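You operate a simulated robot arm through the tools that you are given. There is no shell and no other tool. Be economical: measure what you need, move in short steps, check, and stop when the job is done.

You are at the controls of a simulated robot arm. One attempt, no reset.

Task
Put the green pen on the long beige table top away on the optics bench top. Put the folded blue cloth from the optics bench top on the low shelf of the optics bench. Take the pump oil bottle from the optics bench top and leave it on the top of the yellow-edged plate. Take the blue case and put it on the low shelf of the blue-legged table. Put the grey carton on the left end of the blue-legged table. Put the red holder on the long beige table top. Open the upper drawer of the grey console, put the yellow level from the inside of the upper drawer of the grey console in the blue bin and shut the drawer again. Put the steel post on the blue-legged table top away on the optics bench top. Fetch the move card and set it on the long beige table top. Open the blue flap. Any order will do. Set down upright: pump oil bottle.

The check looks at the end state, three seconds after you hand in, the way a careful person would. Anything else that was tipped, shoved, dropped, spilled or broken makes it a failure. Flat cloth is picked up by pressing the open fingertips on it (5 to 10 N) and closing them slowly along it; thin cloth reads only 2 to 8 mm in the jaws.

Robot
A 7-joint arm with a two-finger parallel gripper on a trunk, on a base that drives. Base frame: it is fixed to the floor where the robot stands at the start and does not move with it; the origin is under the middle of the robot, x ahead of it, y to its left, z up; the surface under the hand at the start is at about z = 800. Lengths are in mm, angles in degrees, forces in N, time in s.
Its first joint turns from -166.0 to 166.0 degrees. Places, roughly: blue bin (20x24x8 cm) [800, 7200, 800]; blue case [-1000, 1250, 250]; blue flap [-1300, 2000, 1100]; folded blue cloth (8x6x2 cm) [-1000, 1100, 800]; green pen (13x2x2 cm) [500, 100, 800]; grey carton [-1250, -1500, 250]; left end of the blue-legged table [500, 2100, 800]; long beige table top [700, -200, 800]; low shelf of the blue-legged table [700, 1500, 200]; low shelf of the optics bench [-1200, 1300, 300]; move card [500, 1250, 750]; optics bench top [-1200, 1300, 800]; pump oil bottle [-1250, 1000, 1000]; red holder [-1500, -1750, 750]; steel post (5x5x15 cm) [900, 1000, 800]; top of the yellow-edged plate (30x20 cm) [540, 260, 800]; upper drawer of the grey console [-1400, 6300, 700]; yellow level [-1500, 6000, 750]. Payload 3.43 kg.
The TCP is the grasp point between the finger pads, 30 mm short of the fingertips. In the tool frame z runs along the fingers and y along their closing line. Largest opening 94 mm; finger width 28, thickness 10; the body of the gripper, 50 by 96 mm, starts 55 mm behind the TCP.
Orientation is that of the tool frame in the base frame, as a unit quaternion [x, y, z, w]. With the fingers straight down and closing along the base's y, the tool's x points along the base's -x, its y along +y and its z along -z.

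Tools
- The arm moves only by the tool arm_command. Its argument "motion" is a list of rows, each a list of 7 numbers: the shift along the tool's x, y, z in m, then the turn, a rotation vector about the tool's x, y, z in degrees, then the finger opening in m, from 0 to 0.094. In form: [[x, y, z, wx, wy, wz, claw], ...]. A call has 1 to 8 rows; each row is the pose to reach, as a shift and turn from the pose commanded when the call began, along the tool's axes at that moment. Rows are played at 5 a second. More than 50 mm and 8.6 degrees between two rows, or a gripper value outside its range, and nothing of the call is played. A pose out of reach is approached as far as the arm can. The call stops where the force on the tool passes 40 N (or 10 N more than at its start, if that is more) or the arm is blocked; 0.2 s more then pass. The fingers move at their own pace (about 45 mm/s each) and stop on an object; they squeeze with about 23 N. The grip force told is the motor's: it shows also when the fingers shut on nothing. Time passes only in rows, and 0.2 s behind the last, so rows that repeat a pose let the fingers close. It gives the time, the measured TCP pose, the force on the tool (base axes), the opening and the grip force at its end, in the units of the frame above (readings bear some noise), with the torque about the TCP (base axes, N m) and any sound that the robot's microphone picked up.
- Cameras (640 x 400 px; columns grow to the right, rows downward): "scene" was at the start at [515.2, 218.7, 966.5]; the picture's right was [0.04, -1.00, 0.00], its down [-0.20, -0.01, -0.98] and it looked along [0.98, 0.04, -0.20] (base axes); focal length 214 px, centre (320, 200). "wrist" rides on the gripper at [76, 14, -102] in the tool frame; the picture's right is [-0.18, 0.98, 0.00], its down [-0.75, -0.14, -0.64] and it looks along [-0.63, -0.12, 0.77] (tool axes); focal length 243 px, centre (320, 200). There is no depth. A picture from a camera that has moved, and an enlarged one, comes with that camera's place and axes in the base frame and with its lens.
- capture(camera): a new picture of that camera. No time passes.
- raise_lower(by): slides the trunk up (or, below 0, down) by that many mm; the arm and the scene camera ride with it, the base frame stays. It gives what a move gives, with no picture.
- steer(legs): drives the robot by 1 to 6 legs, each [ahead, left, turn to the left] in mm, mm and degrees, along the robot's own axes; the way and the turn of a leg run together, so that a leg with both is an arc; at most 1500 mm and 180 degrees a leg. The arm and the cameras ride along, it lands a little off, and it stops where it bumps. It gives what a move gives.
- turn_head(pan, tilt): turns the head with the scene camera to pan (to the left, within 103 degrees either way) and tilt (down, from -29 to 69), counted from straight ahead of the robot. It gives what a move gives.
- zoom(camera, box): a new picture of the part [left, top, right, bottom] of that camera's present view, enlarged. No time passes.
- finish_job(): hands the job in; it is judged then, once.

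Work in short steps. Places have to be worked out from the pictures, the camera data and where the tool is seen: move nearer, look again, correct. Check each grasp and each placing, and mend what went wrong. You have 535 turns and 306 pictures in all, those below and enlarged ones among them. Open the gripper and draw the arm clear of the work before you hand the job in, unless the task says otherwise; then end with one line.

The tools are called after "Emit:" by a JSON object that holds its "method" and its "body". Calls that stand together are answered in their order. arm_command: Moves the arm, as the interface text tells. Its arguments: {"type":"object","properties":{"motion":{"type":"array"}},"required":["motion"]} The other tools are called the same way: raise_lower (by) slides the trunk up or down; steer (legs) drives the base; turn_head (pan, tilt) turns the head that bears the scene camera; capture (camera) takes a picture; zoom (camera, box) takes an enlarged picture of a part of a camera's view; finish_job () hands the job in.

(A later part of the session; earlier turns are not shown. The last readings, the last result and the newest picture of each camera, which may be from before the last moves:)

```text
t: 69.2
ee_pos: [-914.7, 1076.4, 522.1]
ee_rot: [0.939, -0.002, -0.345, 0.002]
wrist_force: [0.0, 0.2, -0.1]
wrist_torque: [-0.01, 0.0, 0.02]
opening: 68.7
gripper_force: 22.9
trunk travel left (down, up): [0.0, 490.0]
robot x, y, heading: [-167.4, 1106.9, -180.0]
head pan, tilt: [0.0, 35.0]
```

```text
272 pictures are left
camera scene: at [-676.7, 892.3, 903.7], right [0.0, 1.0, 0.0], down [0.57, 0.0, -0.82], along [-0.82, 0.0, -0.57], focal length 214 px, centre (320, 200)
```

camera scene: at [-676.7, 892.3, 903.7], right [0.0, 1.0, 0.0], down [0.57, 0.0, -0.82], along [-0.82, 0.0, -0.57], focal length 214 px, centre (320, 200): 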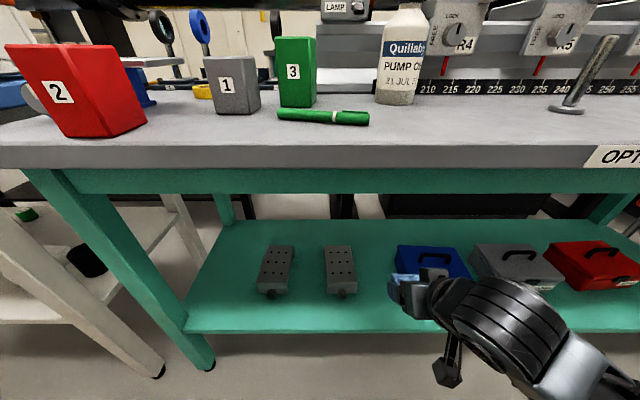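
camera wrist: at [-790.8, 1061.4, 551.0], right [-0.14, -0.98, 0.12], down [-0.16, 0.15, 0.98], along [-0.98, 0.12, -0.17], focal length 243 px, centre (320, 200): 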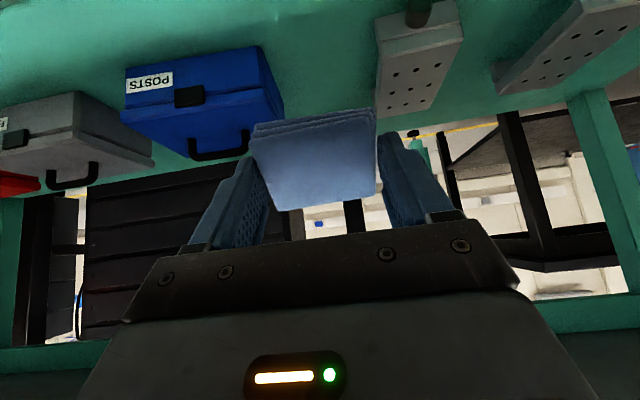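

Positions agree: case front-left corner ≈(-1041,1143), block corner ≈(-1042,1000), shelf z≈305. Move forward 95 mm and down most of the way.

Emit:
{"method": "arm_command", "body": {"motion": [[-0.037, 0, 0.0315, 0, 0, 0, 0.02], [-0.073, 0, 0.062, 0, 0, 0, 0.02], [-0.05, 0, 0.0886, 0, 0, 0, 0.02], [-0.028, 0, 0.115, 0, 0, 0, 0.02], [-0.006, 0, 0.14, 0, 0, 0, 0.02], [0.012, 0, 0.162, 0, 0, 0, 0.02]]}}

Emit:
{"method": "capture", "body": {"camera": "wrist"}}

Emit:
{"method": "capture", "body": {"camera": "scene"}}

```text
t: 70.7
ee_pos: [-1011.2, 1074.5, 392.4]
ee_rot: [0.939, -0.001, -0.345, 0.003]
wrist_force: [0.3, -0.3, -0.2]
wrist_torque: [-0.03, 0.0, 0.03]
opening: 68.8
gripper_force: 23.2
trunk travel left (down, up): [0.0, 490.0]
robot x, y, heading: [-166.9, 1107.6, -180.1]
head pan, tilt: [0.0, 35.0]
```

```text
271 pictures are left
camera wrist: at [-886.3, 1060.6, 420.8], right [-0.14, -0.98, 0.12], down [-0.16, 0.15, 0.98], along [-0.98, 0.12, -0.18], focal length 243 px, centre (320, 200)
```

wrist: 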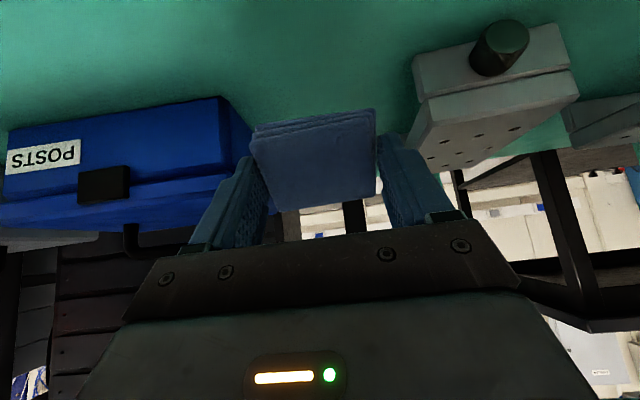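

```text
270 pictures are left
camera scene: at [-676.7, 892.4, 903.8], right [0.0, 1.0, 0.0], down [0.57, 0.0, -0.82], along [-0.82, 0.0, -0.57], focal length 214 px, centre (320, 200)
```

scene: 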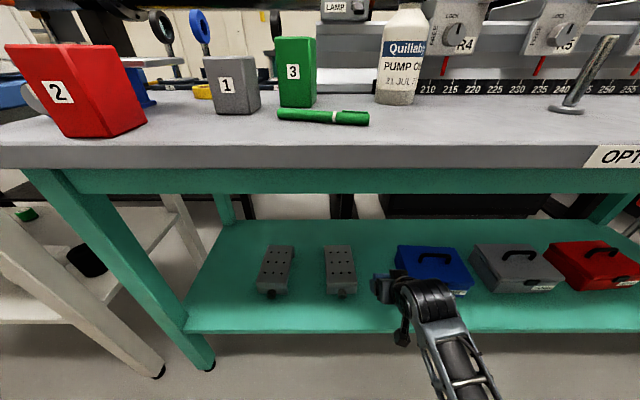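

Centred in the gap with ~15 mm margins. Lower gently to contact.

Emit:
{"method": "arm_command", "body": {"motion": [[0.01, 0, 0.0114, 0, 0, 0, 0.02], [0.0162, 0, 0.019, 0, 0, 0, 0.02], [0.021, 0, 0.0247, 0, 0, 0, 0.02], [0.0246, 0, 0.029, 0, 0, 0, 0.02], [0.0279, 0, 0.0328, 0, 0, 0, 0.02]]}}

Emit:
{"method": "capture", "body": {"camera": "wrist"}}

```text
t: 71.8
ee_pos: [-1011.2, 1073.8, 348.7]
ee_rot: [0.938, -0.002, -0.345, 0.003]
wrist_force: [0.5, -0.6, -0.4]
wrist_torque: [0.02, 0.03, -0.03]
opening: 68.8
gripper_force: 23.2
trunk travel left (down, up): [0.0, 490.0]
robot x, y, heading: [-169.2, 1108.1, -180.1]
head pan, tilt: [0.0, 35.0]
```

```text
269 pictures are left
camera wrist: at [-886.2, 1059.6, 377.0], right [-0.14, -0.98, 0.12], down [-0.16, 0.15, 0.98], along [-0.98, 0.12, -0.17], focal length 243 px, centre (320, 200)
```

wrist: 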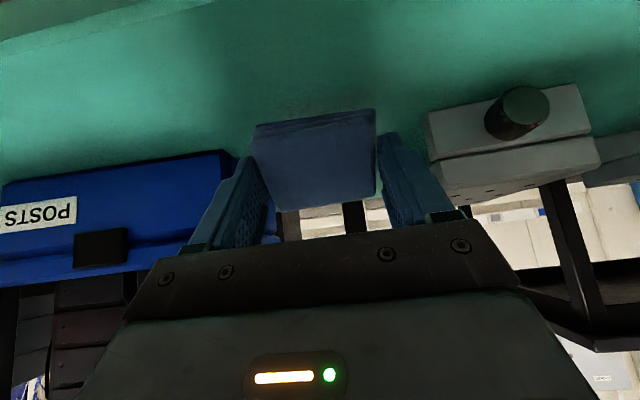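

Emit:
{"method": "arm_command", "body": {"motion": [[0.0032, 0, 0.0038, 0, 0, 0, 0.02], [0.0065, 0, 0.0076, 0, 0, 0, 0.02], [0.0097, 0, 0.0114, 0, 0, 0, 0.02], [0.013, 0, 0.0152, 0, 0, 0, 0.02], [0.0162, 0, 0.019, 0, 0, 0, 0.02]]}}

Emit:
{"method": "capture", "body": {"camera": "wrist"}}

```text
t: 73.0
ee_pos: [-1013.5, 1076.2, 331.0]
ee_rot: [0.936, -0.001, -0.351, 0.001]
wrist_force: [7.5, -0.1, 13.7]
wrist_torque: [-0.02, -0.21, -0.01]
opening: 68.8
gripper_force: 23.6
trunk travel left (down, up): [0.0, 490.0]
robot x, y, heading: [-166.9, 1104.6, -180.0]
head pan, tilt: [0.0, 35.0]
stopped in row 5: the force on the tool passed its limit at 48 N (the readings are from after the stop); the commanded pose is now the measured one
```

```text
268 pictures are left
camera wrist: at [-888.8, 1060.5, 358.9], right [-0.14, -0.98, 0.12], down [-0.15, 0.14, 0.98], along [-0.98, 0.12, -0.16], focal length 243 px, centre (320, 200)
```

wrist: 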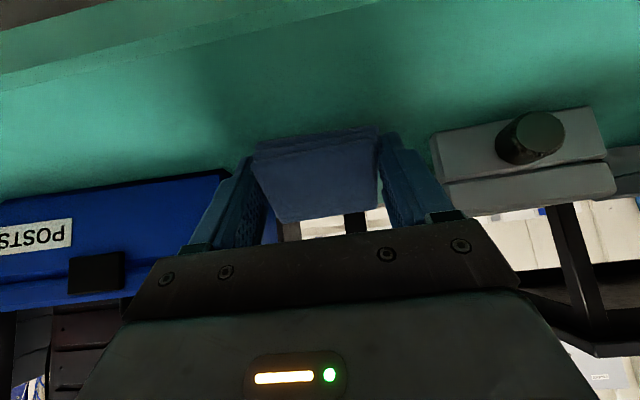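

Contact. Release by opening slightly, then withdraw along the tool axis.

Emit:
{"method": "arm_command", "body": {"motion": [[-0.001, 0, -0.0015, 0, 0, 0, 0.076], [-0.001, 0, -0.0015, 0, 0, 0, 0.079], [-0.001, 0, -0.0015, 0, 0, 0, 0.079], [0, 0, -0.03, 0, 0, 0, 0.079], [0, 0, -0.07, 0, 0, 0, 0.079], [0, 0, -0.12, 0, 0, 0, 0.079], [0, 0, -0.17, 0, 0, 0, 0.079]]}}

Emit:
{"method": "capture", "body": {"camera": "wrist"}}

Emit:
{"method": "capture", "body": {"camera": "scene"}}

```text
t: 74.6
ee_pos: [-904.9, 1076.2, 456.8]
ee_rot: [0.937, -0.001, -0.348, 0.001]
wrist_force: [-0.1, 0.6, -0.8]
wrist_torque: [-0.01, 0.02, 0.01]
opening: 79.4
gripper_force: 0.0
trunk travel left (down, up): [0.0, 490.0]
robot x, y, heading: [-162.5, 1106.1, -180.0]
head pan, tilt: [0.0, 35.0]
```

```text
267 pictures are left
camera wrist: at [-781.2, 1061.9, 484.3], right [-0.14, -0.98, 0.12], down [-0.15, 0.14, 0.98], along [-0.98, 0.12, -0.17], focal length 243 px, centre (320, 200)
```

wrist: 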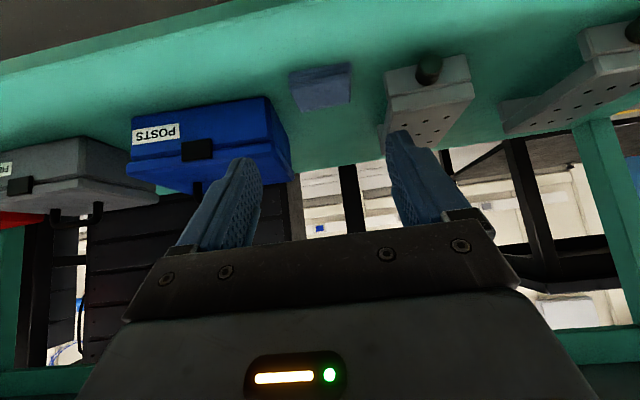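

```text
266 pictures are left
camera scene: at [-676.7, 892.3, 903.7], right [0.0, 1.0, 0.0], down [0.57, 0.0, -0.82], along [-0.82, 0.0, -0.57], focal length 214 px, centre (320, 200)
```

scene: 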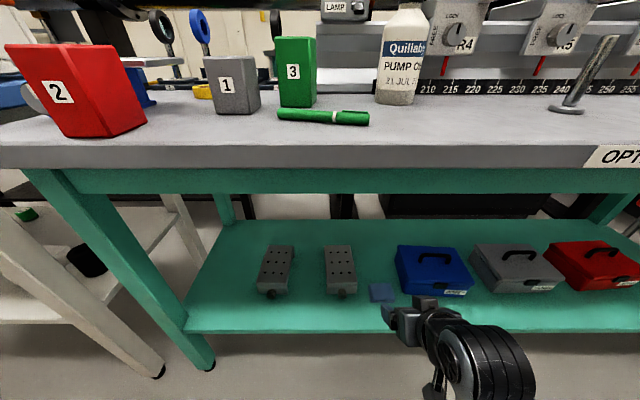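

Cloth is flat on the shelf. Next the blue case; look closely at its handle.

Emit:
{"method": "zoom", "body": {"camera": "scene", "box": [370, 220, 530, 320]}}

Emit:
{"method": "zoom", "body": {"camera": "wrist", "box": [100, 60, 320, 220]}}

```text
4.00 times, centred on (450, 270) of scene
camera zoom: at [-676.7, 892.3, 903.7], right [0.0, 1.0, 0.0], down [0.57, 0.0, -0.82], along [-0.82, 0.0, -0.57], focal length 858 px, centre (-200, -80)
```

zoom: 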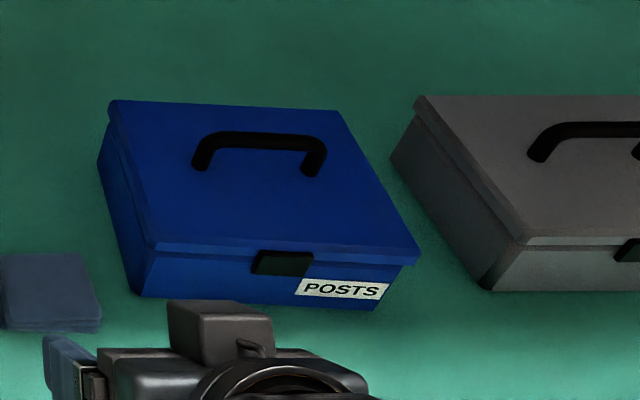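

```text
2.50 times, centred on (210, 140) of wrist
camera zoom: at [-781.2, 1061.9, 484.3], right [-0.14, -0.98, 0.12], down [-0.15, 0.14, 0.98], along [-0.98, 0.12, -0.17], focal length 606 px, centre (595, 350)
```

zoom: 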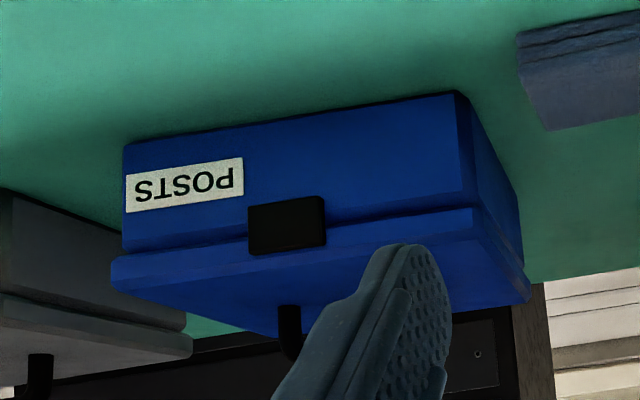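

Handle bar centre ≈ (-1116, 1249, 388), bar along y. I'll shift sideways in front of it and roll the gripper 90° so it closes across the bar, tilting 50° from vertical.

Emit:
{"method": "steer", "body": {"legs": [[-60, -170, 0]]}}

Emit:
{"method": "arm_command", "body": {"motion": [[0, 0, 0, 0, -8, 0, 0.06], [0, 0, 0, 0, -10, 0, 0.06]]}}

Emit:
{"method": "arm_command", "body": {"motion": [[0, 0, 0, 0, 0, 8.5, 0.04], [0, 0, 0, 0, 0, 17, 0.04], [0, 0, 0, 0, 0, 25.5, 0.04], [0, 0, 0, 0, 0, 34, 0.04], [0, 0, 0, 0, 0, 42.5, 0.04], [0, 0, 0, 0, 0, 51, 0.04], [0, 0, 0, 0, 0, 59.5, 0.04], [0, 0, 0, 0, 0, 68, 0.04]]}}

Emit:
{"method": "arm_command", "body": {"motion": [[0, 0, 0, 0, 0, 8.5, 0.04], [0, 0, 0, 0, 0, 17, 0.04], [0, 0, 0, 0, 0, 22, 0.04]]}}

Emit:
{"method": "capture", "body": {"camera": "wrist"}}

Emit:
{"method": "capture", "body": {"camera": "scene"}}

```text
t: 76.1
ee_pos: [-845.7, 1251.2, 456.2]
ee_rot: [0.937, -0.003, -0.348, 0.001]
wrist_force: [-0.8, 0.2, 0.4]
wrist_torque: [0.04, 0.01, 0.04]
opening: 78.7
gripper_force: 0.0
trunk travel left (down, up): [0.0, 490.0]
robot x, y, heading: [-104.5, 1281.7, 179.9]
head pan, tilt: [0.0, 35.0]
```

```text
t: 76.7
ee_pos: [-845.8, 1251.4, 457.0]
ee_rot: [0.903, -0.003, -0.43, 0.001]
wrist_force: [0.1, 0.1, 0.2]
wrist_torque: [0.02, -0.04, 0.0]
opening: 59.9
gripper_force: 0.0
trunk travel left (down, up): [0.0, 490.0]
robot x, y, heading: [-105.2, 1281.7, 179.8]
head pan, tilt: [0.0, 35.0]
```

```text
t: 78.5
ee_pos: [-846.4, 1251.5, 457.2]
ee_rot: [0.746, -0.509, -0.356, 0.24]
wrist_force: [0.1, -0.8, 0.0]
wrist_torque: [0.01, -0.01, -0.01]
opening: 39.8
gripper_force: 0.0
trunk travel left (down, up): [0.0, 490.0]
robot x, y, heading: [-102.4, 1276.0, 179.8]
head pan, tilt: [0.0, 35.0]
```

```text
t: 79.3
ee_pos: [-845.8, 1251.8, 456.8]
ee_rot: [-0.636, 0.642, 0.302, -0.304]
wrist_force: [-0.4, 0.7, 0.5]
wrist_torque: [-0.02, -0.01, -0.01]
opening: 40.2
gripper_force: 0.1
trunk travel left (down, up): [0.0, 490.0]
robot x, y, heading: [-106.4, 1279.5, 179.9]
head pan, tilt: [0.0, 35.0]
```

```text
263 pictures are left
camera wrist: at [-775.1, 1175.3, 532.4], right [-0.62, 0.19, 0.76], down [0.59, 0.75, 0.29], along [-0.52, 0.63, -0.58], focal length 243 px, centre (320, 200)
```

wrist: 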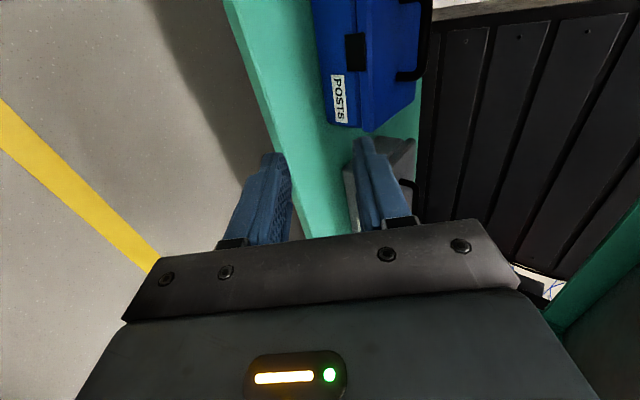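

```text
262 pictures are left
camera scene: at [-616.8, 1066.6, 903.7], right [0.0, 1.0, 0.0], down [0.57, 0.0, -0.82], along [-0.82, 0.0, -0.57], focal length 214 px, centre (320, 200)
```

scene: 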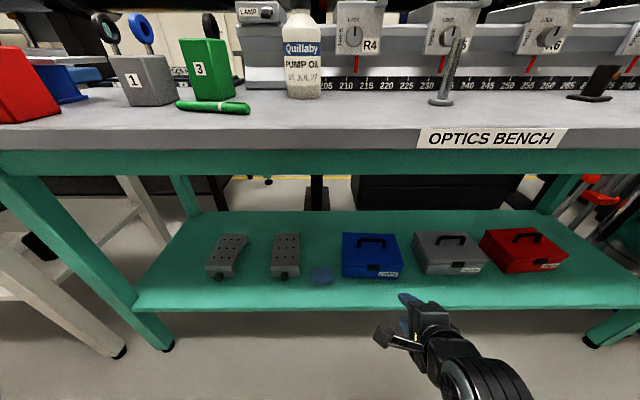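

Emit:
{"method": "zoom", "body": {"camera": "scene", "box": [330, 220, 426, 280]}}

Emit:
{"method": "zoom", "body": {"camera": "wrist", "box": [300, 0, 460, 140]}}

```text
6.67 times, centred on (378, 250) of scene
camera zoom: at [-616.8, 1066.6, 903.7], right [0.0, 1.0, 0.0], down [0.57, 0.0, -0.82], along [-0.82, 0.0, -0.57], focal length 1430 px, centre (-67, -133)
```

zoom: 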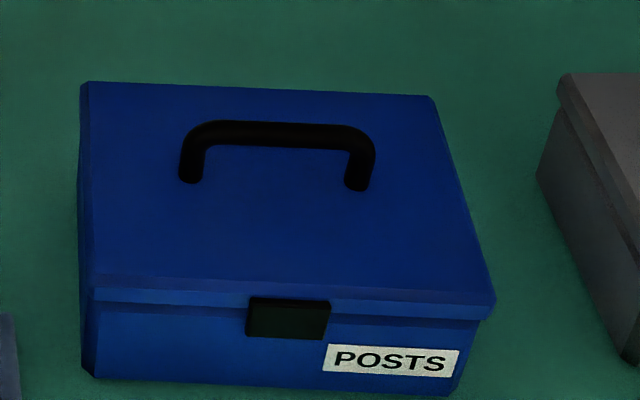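

```text
2.86 times, centred on (380, 70) of wrist
camera zoom: at [-775.1, 1175.3, 532.4], right [-0.62, 0.19, 0.76], down [0.59, 0.75, 0.29], along [-0.52, 0.63, -0.58], focal length 693 px, centre (149, 571)
```

zoom: 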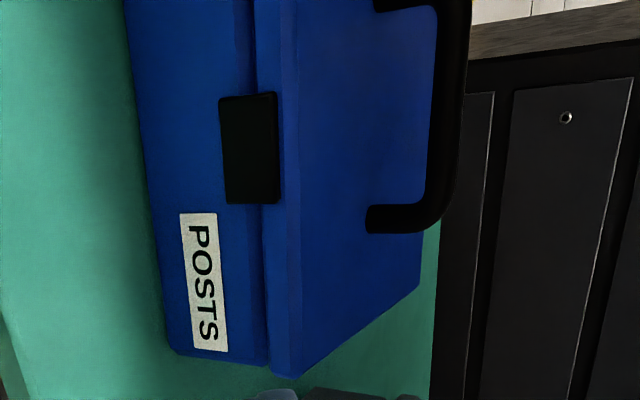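

Triangulated: bar centre ≈ (-1096, 1229, 416), lid at ~379. Drive forward to pre-grasp.

Emit:
{"method": "steer", "body": {"legs": [[160, 22, 0]]}}

Emit:
{"method": "capture", "body": {"camera": "wrist"}}

Emit:
{"method": "capture", "body": {"camera": "scene"}}

```text
t: 80.7
ee_pos: [-1009.6, 1234.3, 456.8]
ee_rot: [-0.634, 0.643, 0.304, -0.303]
wrist_force: [0.7, -0.6, -0.6]
wrist_torque: [-0.06, -0.03, 0.0]
opening: 40.0
gripper_force: 0.1
trunk travel left (down, up): [0.0, 490.0]
robot x, y, heading: [-272.1, 1256.3, 179.6]
head pan, tilt: [0.0, 35.0]
```

```text
259 pictures are left
camera wrist: at [-939.2, 1158.0, 532.3], right [-0.62, 0.19, 0.76], down [0.6, 0.75, 0.29], along [-0.51, 0.64, -0.58], focal length 243 px, centre (320, 200)
```

wrist: 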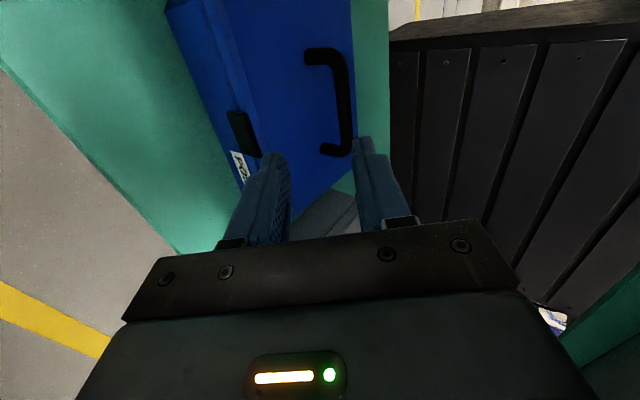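

```text
258 pictures are left
camera scene: at [-781.6, 1048.5, 903.7], right [0.01, 1.0, 0.0], down [0.57, -0.01, -0.82], along [-0.82, 0.01, -0.57], focal length 214 px, centre (320, 200)
```

scene: 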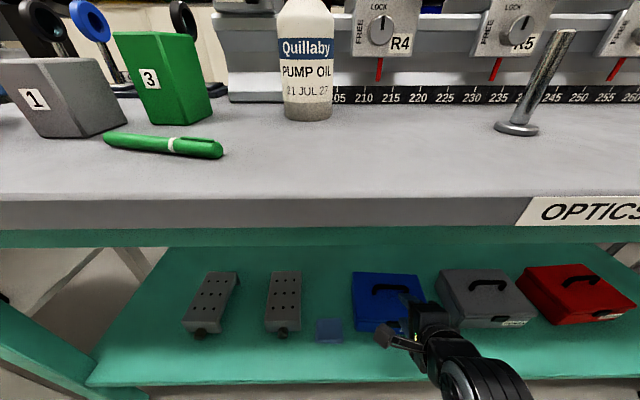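

Handle confirmed at (-1092, 1229, 416). Align and then advance along the finger direction.

Emit:
{"method": "arm_command", "body": {"motion": [[0.005, 0.0206, 0, 0, 0, 0, 0.036], [0.005, 0.0206, 0.025, 0, 0, 0, 0.036], [0.005, 0.0206, 0.045, 0, 0, 0, 0.036]]}}

Emit:
{"method": "capture", "body": {"camera": "wrist"}}

```text
t: 81.5
ee_pos: [-1059.0, 1230.8, 442.1]
ee_rot: [-0.634, 0.643, 0.305, -0.302]
wrist_force: [-0.1, -0.3, -0.6]
wrist_torque: [-0.02, 0.0, -0.05]
opening: 36.0
gripper_force: 0.1
trunk travel left (down, up): [0.0, 490.0]
robot x, y, heading: [-269.5, 1260.4, 179.6]
head pan, tilt: [0.0, 35.0]
```

```text
257 pictures are left
camera wrist: at [-988.3, 1154.4, 518.7], right [-0.62, 0.19, 0.76], down [0.6, 0.75, 0.29], along [-0.51, 0.64, -0.58], focal length 243 px, centre (320, 200)
```

wrist: 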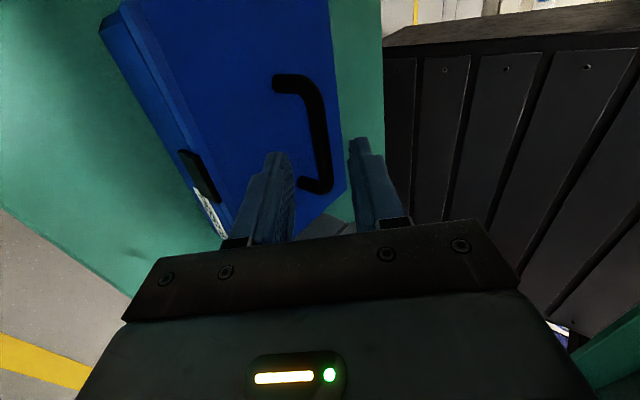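

The bar is centred between tips; advance 28 mm and close.

Emit:
{"method": "arm_command", "body": {"motion": [[0, 0, 0.015, 0, 0, 0, 0.036], [0, 0, 0.028, 0, 0, 0, 0.036], [0, 0, 0.028, 0, 0, 0, 0.02], [0, 0, 0.028, 0, 0, 0, 0.004], [0, 0, 0.028, 0, 0, 0, 0.004], [0, 0, 0.028, 0, 0, 0, 0.004]]}}

Emit:
{"method": "capture", "body": {"camera": "wrist"}}

```text
t: 82.9
ee_pos: [-1080.2, 1230.9, 426.9]
ee_rot: [-0.634, 0.643, 0.304, -0.303]
wrist_force: [-0.5, -2.1, 1.0]
wrist_torque: [-0.79, 0.08, -0.06]
opening: 12.2
gripper_force: 22.5
trunk travel left (down, up): [0.0, 490.0]
robot x, y, heading: [-268.8, 1259.4, 179.4]
head pan, tilt: [0.0, 35.0]
```

```text
256 pictures are left
camera wrist: at [-1010.5, 1153.9, 501.5], right [-0.62, 0.19, 0.76], down [0.6, 0.75, 0.29], along [-0.51, 0.63, -0.58], focal length 243 px, centre (320, 200)
```

wrist: 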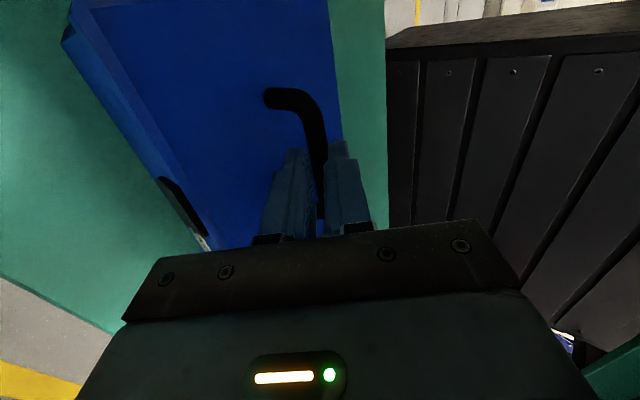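

Gripped (12 mm). Lift straight up 60 mm.

Emit:
{"method": "arm_command", "body": {"motion": [[0, 0.0116, -0.0095, 0, 0, 0, 0.004], [0, 0.0232, -0.019, 0, 0, 0, 0.004], [0, 0.0348, -0.0285, 0, 0, 0, 0.004], [0, 0.0464, -0.038, 0, 0, 0, 0.004]]}}

Emit:
{"method": "capture", "body": {"camera": "scene"}}

Emit:
{"method": "capture", "body": {"camera": "wrist"}}

```text
t: 83.9
ee_pos: [-1077.8, 1229.3, 486.0]
ee_rot: [-0.634, 0.644, 0.304, -0.303]
wrist_force: [0.3, 0.3, -6.1]
wrist_torque: [-0.05, -0.13, -0.03]
opening: 11.6
gripper_force: 22.9
trunk travel left (down, up): [0.0, 490.0]
robot x, y, heading: [-264.5, 1258.0, 179.3]
head pan, tilt: [0.0, 35.0]
```

```text
255 pictures are left
camera scene: at [-781.7, 1048.5, 903.6], right [0.01, 1.0, 0.0], down [0.57, -0.01, -0.82], along [-0.82, 0.01, -0.57], focal length 214 px, centre (320, 200)
```

scene: 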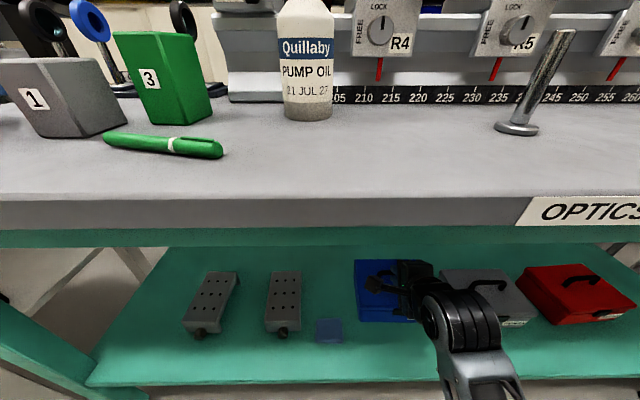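

```text
254 pictures are left
camera wrist: at [-1008.3, 1153.4, 562.1], right [-0.62, 0.19, 0.76], down [0.6, 0.75, 0.29], along [-0.51, 0.64, -0.58], focal length 243 px, centre (320, 200)
```

wrist: 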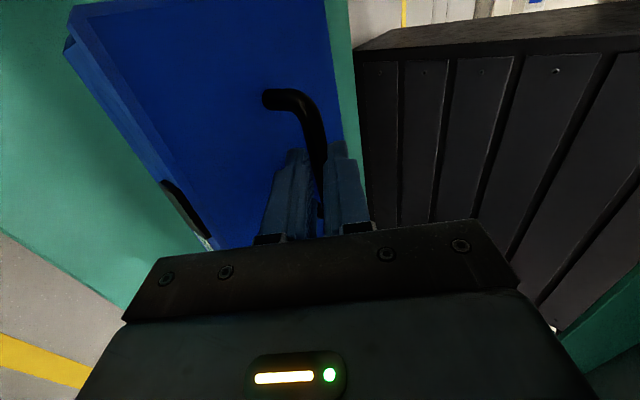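

Case lifted cleanly (~6 N). Back straight out, then retract the arm.

Emit:
{"method": "steer", "body": {"legs": [[-225, 0, 0]]}}

Emit:
{"method": "arm_command", "body": {"motion": [[0, -0.025, -0.031, 0, 0, 0, 0.004], [0, -0.05, -0.062, 0, 0, 0, 0.004], [0, -0.076, -0.093, 0, 0, 0, 0.004], [0, -0.101, -0.124, 0, 0, 0, 0.004], [0, -0.127, -0.155, 0, 0, 0, 0.004]]}}

Emit:
{"method": "capture", "body": {"camera": "scene"}}

```text
t: 85.7
ee_pos: [-850.8, 1228.5, 486.2]
ee_rot: [-0.635, 0.643, 0.304, -0.303]
wrist_force: [0.0, 0.1, -5.3]
wrist_torque: [-0.08, -0.1, 0.0]
opening: 11.7
gripper_force: 22.9
trunk travel left (down, up): [0.0, 490.0]
robot x, y, heading: [-45.4, 1258.3, 179.5]
head pan, tilt: [0.0, 35.0]
```

```text
t: 86.8
ee_pos: [-651.6, 1226.8, 487.3]
ee_rot: [-0.634, 0.643, 0.305, -0.303]
wrist_force: [0.7, -0.8, -6.0]
wrist_torque: [0.01, -0.1, -0.01]
opening: 11.8
gripper_force: 22.9
trunk travel left (down, up): [0.0, 490.0]
robot x, y, heading: [-41.3, 1255.0, 179.4]
head pan, tilt: [0.0, 35.0]
```

```text
253 pictures are left
camera scene: at [-554.4, 1046.0, 903.6], right [0.01, 1.0, 0.0], down [0.57, -0.01, -0.82], along [-0.82, 0.01, -0.57], focal length 214 px, centre (320, 200)
```

scene: 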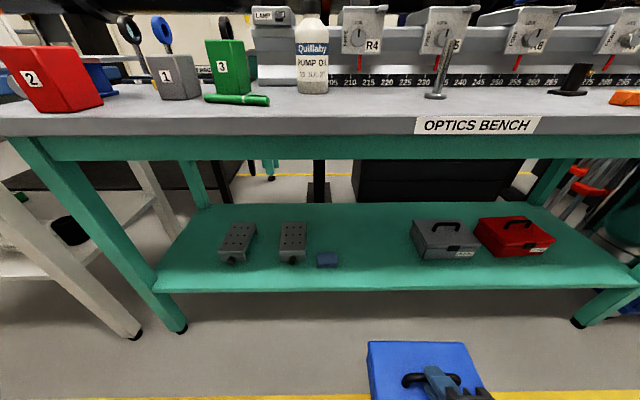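

Now turn in two quarter-turns through the aisle, shifting to the bench side before facing the blue-legged table.

Emit:
{"method": "steer", "body": {"legs": [[120, 0, 0], [0, 0, 90], [0, -150, 0], [0, 0, 90]]}}

Emit:
{"method": "turn_head", "body": {"pan": 0, "tilt": 30}}

Emit:
{"method": "capture", "body": {"camera": "scene"}}

Emit:
{"method": "turn_head", "body": {"pan": 50, "tilt": 25}}

Emit:
{"method": "capture", "body": {"camera": "scene"}}

```text
t: 96.6
ee_pos: [295.5, 1269.1, 486.9]
ee_rot: [0.657, 0.621, 0.296, 0.31]
wrist_force: [0.3, 0.1, -5.8]
wrist_torque: [0.03, 0.11, 0.01]
opening: 11.7
gripper_force: 23.4
trunk travel left (down, up): [0.0, 490.0]
robot x, y, heading: [-318.3, 1263.4, -2.9]
head pan, tilt: [0.0, 35.0]
```

```text
t: 97.3
ee_pos: [295.2, 1268.5, 487.5]
ee_rot: [0.656, 0.621, 0.296, 0.31]
wrist_force: [0.7, 0.6, -5.7]
wrist_torque: [0.0, 0.1, -0.01]
opening: 11.6
gripper_force: 23.7
trunk travel left (down, up): [0.0, 490.0]
robot x, y, heading: [-318.4, 1261.3, -2.8]
head pan, tilt: [0.0, 30.0]
```

```text
252 pictures are left
camera scene: at [206.7, 1452.2, 911.4], right [-0.05, -1.0, 0.0], down [-0.5, 0.02, -0.87], along [0.86, -0.04, -0.5], focal length 214 px, centre (320, 200)
```

scene: 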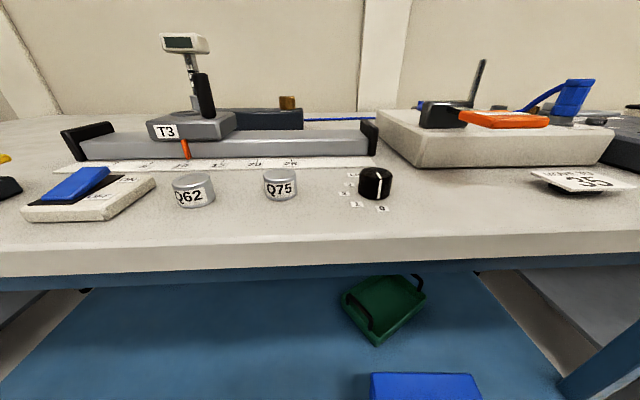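

```text
t: 98.5
ee_pos: [294.7, 1268.3, 488.3]
ee_rot: [0.656, 0.62, 0.297, 0.31]
wrist_force: [-0.5, 0.0, -5.1]
wrist_torque: [0.02, 0.15, 0.0]
opening: 11.5
gripper_force: 23.3
trunk travel left (down, up): [0.0, 490.0]
robot x, y, heading: [-319.7, 1262.1, -3.0]
head pan, tilt: [50.0, 25.0]
```

```text
251 pictures are left
camera scene: at [179.1, 1524.2, 919.4], right [0.73, -0.68, 0.0], down [-0.29, -0.31, -0.91], along [0.62, 0.66, -0.42], focal length 214 px, centre (320, 200)
```

scene: 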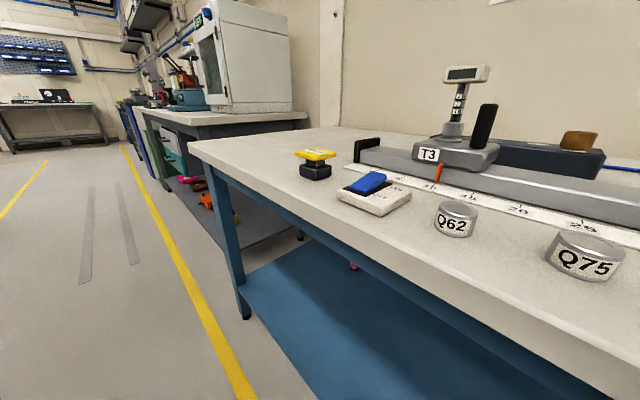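

Emit:
{"method": "turn_head", "body": {"pan": 20, "tilt": 55}}

Emit:
{"method": "capture", "body": {"camera": "scene"}}

Emit:
{"method": "capture", "body": {"camera": "wrist"}}

```text
t: 99.4
ee_pos: [293.8, 1268.4, 486.0]
ee_rot: [0.656, 0.621, 0.296, 0.31]
wrist_force: [-0.7, 0.8, -5.9]
wrist_torque: [0.03, 0.1, 0.0]
opening: 11.6
gripper_force: 22.5
trunk travel left (down, up): [0.0, 490.0]
robot x, y, heading: [-318.5, 1266.5, -2.9]
head pan, tilt: [20.0, 55.0]
```

```text
250 pictures are left
camera scene: at [185.3, 1478.0, 875.5], right [0.3, -0.96, 0.0], down [-0.78, -0.24, -0.57], along [0.55, 0.17, -0.82], focal length 214 px, centre (320, 200)
```

scene: 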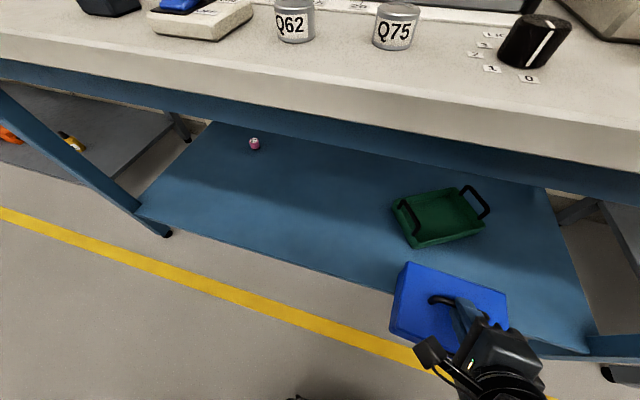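

```text
249 pictures are left
camera wrist: at [228.1, 1347.8, 562.8], right [0.61, -0.22, 0.76], down [-0.62, -0.72, 0.29], along [0.49, -0.66, -0.58], focal length 243 px, centre (320, 200)
```

wrist: 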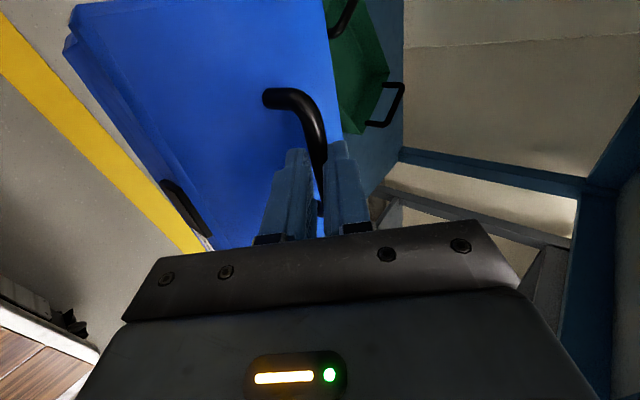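

The shelf (z≈200, front edge x≈380) has free room left of the green tray, around y=1520. Shift left, straighten heading, and move in.

Emit:
{"method": "steer", "body": {"legs": [[0, 255, 2.9], [150, 0, 0]]}}

Emit:
{"method": "turn_head", "body": {"pan": -10, "tilt": 55}}

Emit:
{"method": "capture", "body": {"camera": "scene"}}

Emit:
{"method": "capture", "body": {"camera": "wrist"}}

```text
t: 102.2
ee_pos: [449.1, 1544.2, 486.6]
ee_rot: [0.639, 0.639, 0.305, 0.302]
wrist_force: [-0.2, 0.7, -5.1]
wrist_torque: [0.04, 0.08, 0.03]
opening: 11.7
gripper_force: 23.4
trunk travel left (down, up): [0.0, 490.0]
robot x, y, heading: [-162.8, 1503.1, 0.3]
head pan, tilt: [20.0, 55.0]
```

```text
t: 103.1
ee_pos: [449.1, 1543.0, 487.3]
ee_rot: [0.639, 0.639, 0.304, 0.302]
wrist_force: [0.6, 0.0, -5.7]
wrist_torque: [0.06, 0.08, -0.02]
opening: 11.4
gripper_force: 22.4
trunk travel left (down, up): [0.0, 490.0]
robot x, y, heading: [-158.4, 1506.3, 0.1]
head pan, tilt: [-10.0, 55.0]
```

```text
248 pictures are left
camera scene: at [332.2, 1710.1, 875.4], right [-0.17, -0.99, 0.0], down [-0.81, 0.14, -0.57], along [0.57, -0.1, -0.82], focal length 214 px, centre (320, 200)
```

scene: 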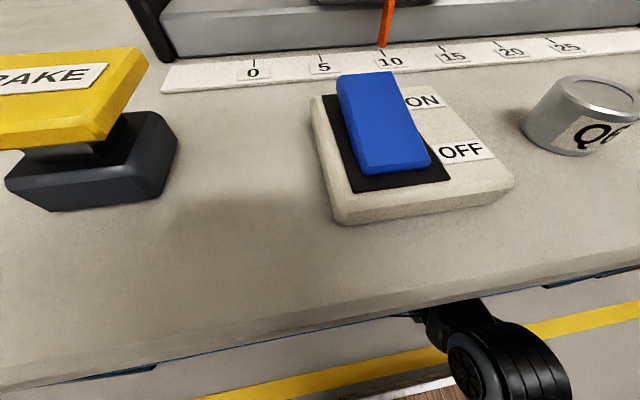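

```text
247 pictures are left
camera wrist: at [378.6, 1619.6, 562.7], right [0.62, -0.18, 0.76], down [-0.58, -0.76, 0.29], along [0.52, -0.63, -0.58], focal length 243 px, centre (320, 200)
```

wrist: 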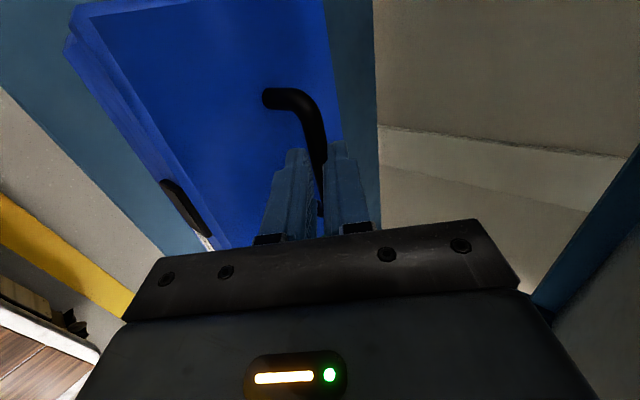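

Case is over the shelf front; extend 50 mm further in and lower partway.

Emit:
{"method": "arm_command", "body": {"motion": [[0, 0.016, 0.019, 0, 0, 0, 0.004], [0, 0.0317, 0.0387, 0, 0, 0, 0.004], [0, 0.0007, 0.064, 0, 0, 0, 0.004], [0, -0.0303, 0.0893, 0, 0, 0, 0.004], [0, -0.0535, 0.108, 0, 0, 0, 0.004]]}}

Emit:
{"method": "capture", "body": {"camera": "wrist"}}

```text
t: 104.3
ee_pos: [498.4, 1545.8, 376.2]
ee_rot: [0.639, 0.639, 0.304, 0.303]
wrist_force: [-0.3, 0.3, -5.7]
wrist_torque: [0.03, 0.11, 0.05]
opening: 11.7
gripper_force: 23.5
trunk travel left (down, up): [0.0, 490.0]
robot x, y, heading: [-158.2, 1506.7, 0.3]
head pan, tilt: [-10.0, 55.0]
```

```text
246 pictures are left
camera wrist: at [427.8, 1621.9, 452.0], right [0.62, -0.19, 0.76], down [-0.59, -0.76, 0.29], along [0.52, -0.63, -0.58], focal length 243 px, centre (320, 200)
```

wrist: 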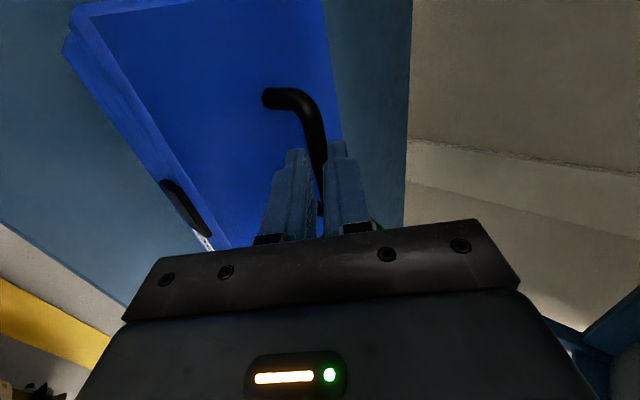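

Emit:
{"method": "arm_command", "body": {"motion": [[0, -0.0155, 0.0127, 0, 0, 0, 0.004], [0, -0.0232, 0.019, 0, 0, 0, 0.004], [0, -0.0279, 0.0228, 0, 0, 0, 0.004], [0, -0.0325, 0.0266, 0, 0, 0, 0.004], [0, -0.0364, 0.0298, 0, 0, 0, 0.004]]}}

Emit:
{"method": "capture", "body": {"camera": "wrist"}}

```text
t: 105.7
ee_pos: [504.9, 1544.9, 340.0]
ee_rot: [0.636, 0.634, 0.312, 0.311]
wrist_force: [5.7, 0.8, 19.7]
wrist_torque: [0.3, -0.35, -0.05]
opening: 15.0
gripper_force: 9.6
trunk travel left (down, up): [0.0, 490.0]
robot x, y, heading: [-160.5, 1508.9, -0.0]
head pan, tilt: [-10.0, 55.0]
stopped in row 5: the force on the tool passed its limit at 42 N (the readings are from after the stop); the commanded pose is now the measured one
```

```text
245 pictures are left
camera wrist: at [432.3, 1620.7, 412.9], right [0.6, -0.19, 0.78], down [-0.59, -0.75, 0.28], along [0.53, -0.63, -0.57], focal length 243 px, centre (320, 200)
```

wrist: 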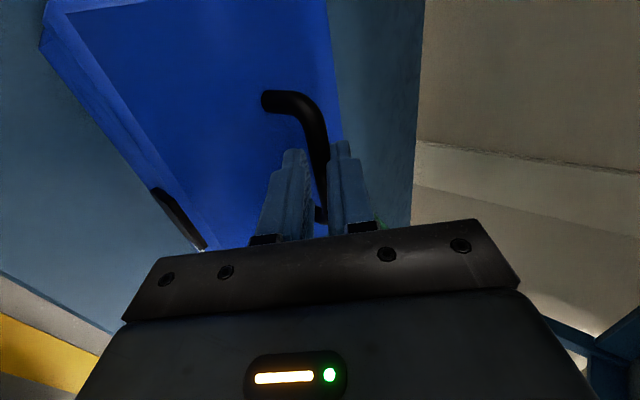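

Case rests on the shelf. Open a bit and withdraw along the fingers.

Emit:
{"method": "arm_command", "body": {"motion": [[0, 0.002, -0.001, 0, 0, 0, 0.02], [0, 0.002, -0.002, 0, 0, 0, 0.03], [0, 0.002, -0.002, 0, 0, 0, 0.034], [0, 0.004, -0.03, 0, 0, 0, 0.036], [0, 0.005, -0.07, 0, 0, 0, 0.036], [0, 0.005, -0.12, 0, 0, 0, 0.036], [0, 0.005, -0.16, 0, 0, 0, 0.036]]}}

Emit:
{"method": "capture", "body": {"camera": "wrist"}}

```text
t: 107.2
ee_pos: [378.4, 1548.6, 440.8]
ee_rot: [0.636, 0.638, 0.308, 0.307]
wrist_force: [-0.4, 0.4, 0.2]
wrist_torque: [0.03, 0.02, 0.0]
opening: 35.9
gripper_force: 0.0
trunk travel left (down, up): [0.0, 490.0]
robot x, y, heading: [-160.0, 1501.4, 0.0]
head pan, tilt: [-10.0, 55.0]
```

```text
244 pictures are left
camera wrist: at [306.7, 1624.7, 515.7], right [0.61, -0.18, 0.77], down [-0.59, -0.76, 0.29], along [0.53, -0.63, -0.57], focal length 243 px, centre (320, 200)
```

wrist: 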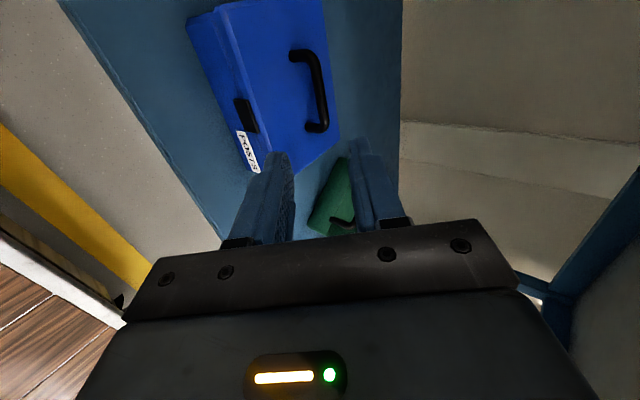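

Case placed. Back out, raise the trunk and bring the tool upright again.

Emit:
{"method": "steer", "body": {"legs": [[-200, 0, 0]]}}

Emit:
{"method": "raise_lower", "body": {"by": 400}}

Emit:
{"method": "arm_command", "body": {"motion": [[0, 0.01, -0.01, 8.4, 0, 0, 0.06], [0, 0.02, -0.02, 16.8, 0, 0, 0.06], [0, 0.03, -0.03, 25.2, 0, 0, 0.06], [0, 0.04, -0.04, 33.6, 0, 0, 0.06], [0, 0.05, -0.05, 42, 0, 0, 0.06], [0, 0.06, -0.06, 50, 0, 0, 0.06], [0, 0.09, -0.08, 50, 0, 0, 0.06], [0, 0.12, -0.1, 50, 0, 0, 0.06]]}}

Emit:
{"method": "turn_head", "body": {"pan": -25, "tilt": 40}}

Emit:
{"method": "capture", "body": {"camera": "scene"}}

```text
t: 108.8
ee_pos: [177.3, 1546.9, 440.9]
ee_rot: [0.636, 0.636, 0.309, 0.307]
wrist_force: [-0.5, 0.5, -0.1]
wrist_torque: [0.01, -0.01, 0.01]
opening: 36.1
gripper_force: 0.1
trunk travel left (down, up): [0.0, 490.0]
robot x, y, heading: [-358.9, 1504.2, 0.3]
head pan, tilt: [-10.0, 55.0]
```

```text
t: 112.7
ee_pos: [178.4, 1549.5, 840.2]
ee_rot: [0.636, 0.637, 0.308, 0.307]
wrist_force: [-1.4, 0.0, 0.1]
wrist_torque: [0.02, 0.03, 0.0]
opening: 36.0
gripper_force: 0.1
trunk travel left (down, up): [-400.0, 90.0]
robot x, y, heading: [-360.8, 1504.4, 0.2]
head pan, tilt: [-10.0, 55.0]
```

```text
t: 114.5
ee_pos: [222.6, 1553.3, 979.6]
ee_rot: [0.696, 0.718, -0.004, 0.022]
wrist_force: [-0.7, 0.3, -0.3]
wrist_torque: [0.01, -0.04, 0.0]
opening: 59.7
gripper_force: 0.0
out of reach, approached as far as the arm can: row 2, 3, 4, 5, 6, 7, 8
trunk travel left (down, up): [-400.0, 90.0]
robot x, y, heading: [-360.7, 1505.3, 0.3]
head pan, tilt: [-10.0, 55.0]
```

```text
t: 115.2
ee_pos: [221.9, 1551.2, 977.9]
ee_rot: [0.699, 0.715, -0.005, 0.019]
wrist_force: [-0.4, 0.4, -0.6]
wrist_torque: [0.01, 0.02, -0.01]
opening: 60.1
gripper_force: 0.1
trunk travel left (down, up): [-400.0, 90.0]
robot x, y, heading: [-361.6, 1504.6, 0.4]
head pan, tilt: [-25.0, 40.0]
```

```text
243 pictures are left
camera scene: at [137.5, 1685.8, 1296.1], right [-0.42, -0.91, 0.0], down [-0.58, 0.27, -0.77], along [0.7, -0.32, -0.64], focal length 214 px, centre (320, 200)
```

scene: 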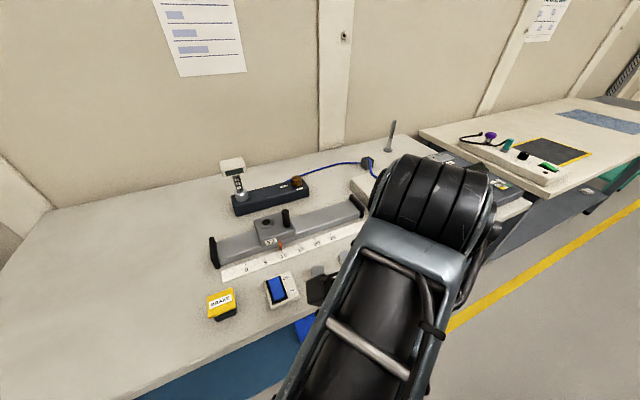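

Emit:
{"method": "arm_command", "body": {"motion": [[0, 0.04, -0.02, 0, 0, 0, 0.06], [0, 0.08, -0.05, 0, 0, 0, 0.06], [0, 0.12, -0.08, 0, 0, 0, 0.06]]}}

Emit:
{"method": "steer", "body": {"legs": [[0, -420, 0]]}}

Emit:
{"method": "turn_head", "body": {"pan": 0, "tilt": 40}}

Emit:
{"method": "capture", "body": {"camera": "scene"}}

```text
t: 115.9
ee_pos: [283.5, 1510.1, 1001.1]
ee_rot: [0.699, 0.709, -0.076, 0.05]
wrist_force: [-0.4, -0.9, 1.2]
wrist_torque: [0.0, 0.0, 0.02]
opening: 59.8
gripper_force: 0.0
trunk travel left (down, up): [-400.0, 90.0]
robot x, y, heading: [-363.8, 1505.7, 0.3]
head pan, tilt: [-25.0, 40.0]
stopped in row 3: the arm was blocked; the commanded pose is now the measured one
```

```text
t: 118.5
ee_pos: [286.4, 1089.6, 1001.8]
ee_rot: [0.698, 0.711, -0.076, 0.049]
wrist_force: [0.2, -0.6, 0.0]
wrist_torque: [-0.01, -0.03, 0.02]
opening: 60.0
gripper_force: 0.1
trunk travel left (down, up): [-400.0, 90.0]
robot x, y, heading: [-358.4, 1079.4, 0.4]
head pan, tilt: [-25.0, 40.0]
```

```text
t: 119.4
ee_pos: [285.3, 1087.8, 1000.7]
ee_rot: [0.698, 0.71, -0.075, 0.049]
wrist_force: [0.2, 0.5, 0.1]
wrist_torque: [-0.01, 0.01, 0.01]
opening: 60.0
gripper_force: 0.1
trunk travel left (down, up): [-400.0, 90.0]
robot x, y, heading: [-358.1, 1080.4, 0.6]
head pan, tilt: [0.0, 40.0]
```

```text
242 pictures are left
camera scene: at [147.0, 1298.8, 1296.1], right [0.01, -1.0, 0.0], down [-0.64, 0.0, -0.77], along [0.77, 0.0, -0.64], focal length 214 px, centre (320, 200)
```

scene: 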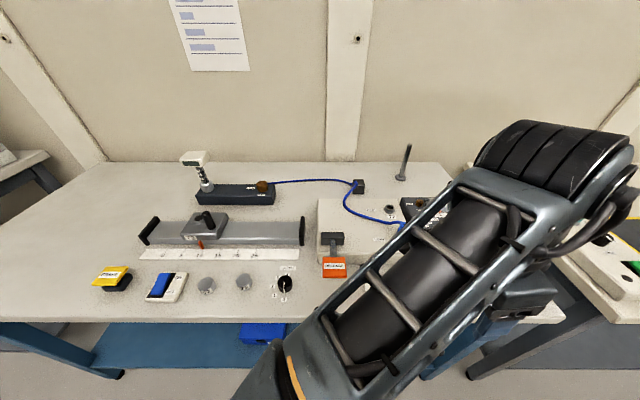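

The arm is folded awkwardly; move it upward and forward to a comfortable pose relative to the raised trunk.

Emit:
{"method": "arm_command", "body": {"motion": [[0, 0, -0.04, 0, 0, 0, 0.06], [0, 0, -0.08, 0, 0, 0, 0.06], [0, 0.01, -0.12, 0, 0, 0, 0.06], [0, 0.03, -0.16, 0, 0, 0, 0.06], [0, 0.05, -0.2, 0, 0, 0, 0.06], [0, 0.07, -0.24, 0, 0, 0, 0.06]]}}

Emit:
{"method": "capture", "body": {"camera": "scene"}}

```text
t: 120.0
ee_pos: [271.7, 1055.7, 1043.1]
ee_rot: [0.684, 0.702, -0.175, 0.093]
wrist_force: [0.2, 0.4, 0.3]
wrist_torque: [0.02, 0.01, 0.0]
opening: 59.8
gripper_force: 0.1
trunk travel left (down, up): [-400.0, 90.0]
robot x, y, heading: [-358.4, 1076.8, 0.5]
head pan, tilt: [0.0, 40.0]
stopped in row 2: the arm was blocked; the commanded pose is now the measured one
```

```text
241 pictures are left
camera scene: at [147.0, 1299.0, 1296.1], right [0.01, -1.0, 0.0], down [-0.64, 0.0, -0.77], along [0.77, 0.0, -0.64], focal length 214 px, centre (320, 200)
```

scene: 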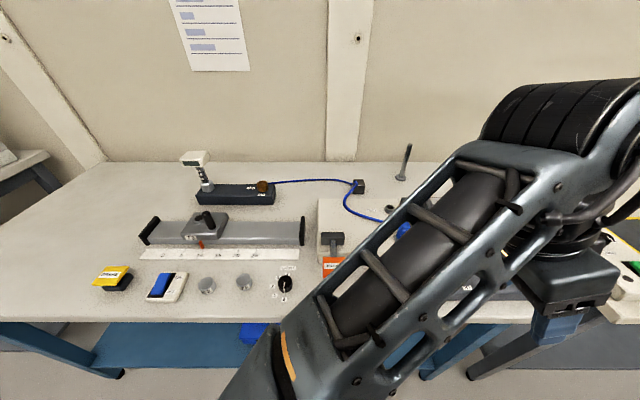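

Likely a wrist roll limit; rotate the tool back toward its home yaw.

Emit:
{"method": "arm_command", "body": {"motion": [[0, 0, 0, 0, 0, -8.5, 0.06], [0, 0, 0, 0, 0, -17, 0.06], [0, 0, 0, 0, 0, -25.5, 0.06], [0, 0, 0, 0, 0, -34, 0.06], [0, 0, 0, 0, 0, -42.5, 0.06], [0, 0, 0, 0, 0, -51, 0.06], [0, 0, 0, 0, 0, -59.5, 0.06], [0, 0, 0, 0, 0, -68, 0.06]]}}

Emit:
{"method": "capture", "body": {"camera": "wrist"}}

```text
t: 120.9
ee_pos: [257.9, 1018.1, 1032.6]
ee_rot: [0.483, 0.831, -0.267, 0.06]
wrist_force: [-0.2, -0.2, 0.3]
wrist_torque: [0.01, 0.0, 0.01]
opening: 60.0
gripper_force: 0.0
trunk travel left (down, up): [-400.0, 90.0]
robot x, y, heading: [-362.3, 1083.3, 0.1]
head pan, tilt: [0.0, 40.0]
stopped in row 4: the arm was blocked; the commanded pose is now the measured one
```

```text
240 pictures are left
camera wrist: at [246.3, 1134.5, 1086.5], right [0.92, 0.24, -0.31], down [0.38, -0.31, 0.87], along [0.11, -0.92, -0.38], focal length 243 px, centre (320, 200)
```

wrist: 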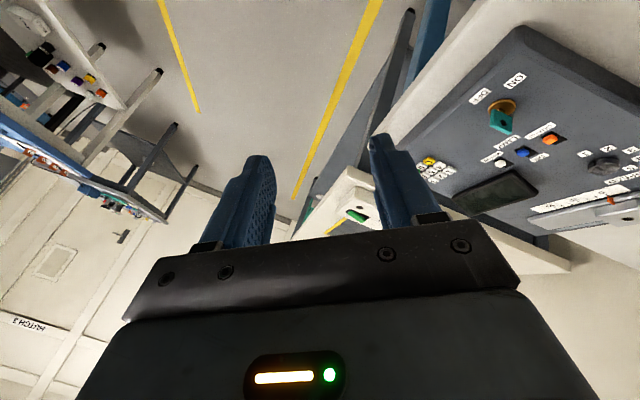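

Emit:
{"method": "arm_command", "body": {"motion": [[-0.021, 0.033, -0.006, 0, 0, 0, 0.06], [-0.042, 0.067, -0.013, 0, 0, 0, 0.06], [-0.063, 0.1, -0.019, 0, 0, 0, 0.06], [-0.084, 0.134, -0.025, 0, 0, 0, 0.06]]}}

Emit:
{"method": "capture", "body": {"camera": "scene"}}

```text
t: 121.8
ee_pos: [370.1, 986.3, 1006.9]
ee_rot: [0.466, 0.816, -0.336, 0.057]
wrist_force: [-0.9, -1.1, -0.7]
wrist_torque: [0.0, -0.01, -0.01]
opening: 60.0
gripper_force: 0.1
trunk travel left (down, up): [-400.0, 90.0]
robot x, y, heading: [-361.8, 1081.6, 0.4]
head pan, tilt: [0.0, 40.0]
stopped in row 4: the arm was blocked; the commanded pose is now the measured one
```

```text
239 pictures are left
camera scene: at [146.7, 1299.0, 1296.3], right [0.01, -1.0, 0.0], down [-0.64, 0.0, -0.77], along [0.77, 0.0, -0.64], focal length 214 px, centre (320, 200)
```

scene: 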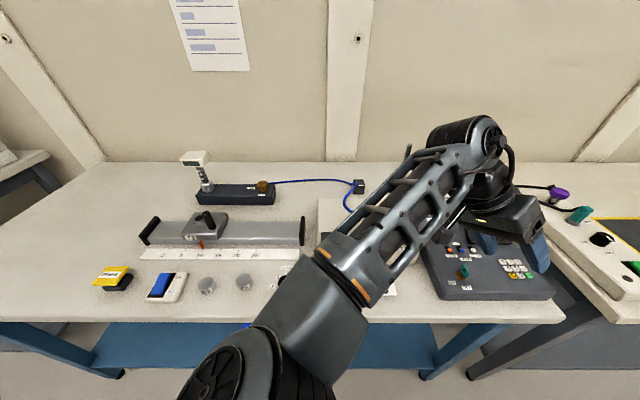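

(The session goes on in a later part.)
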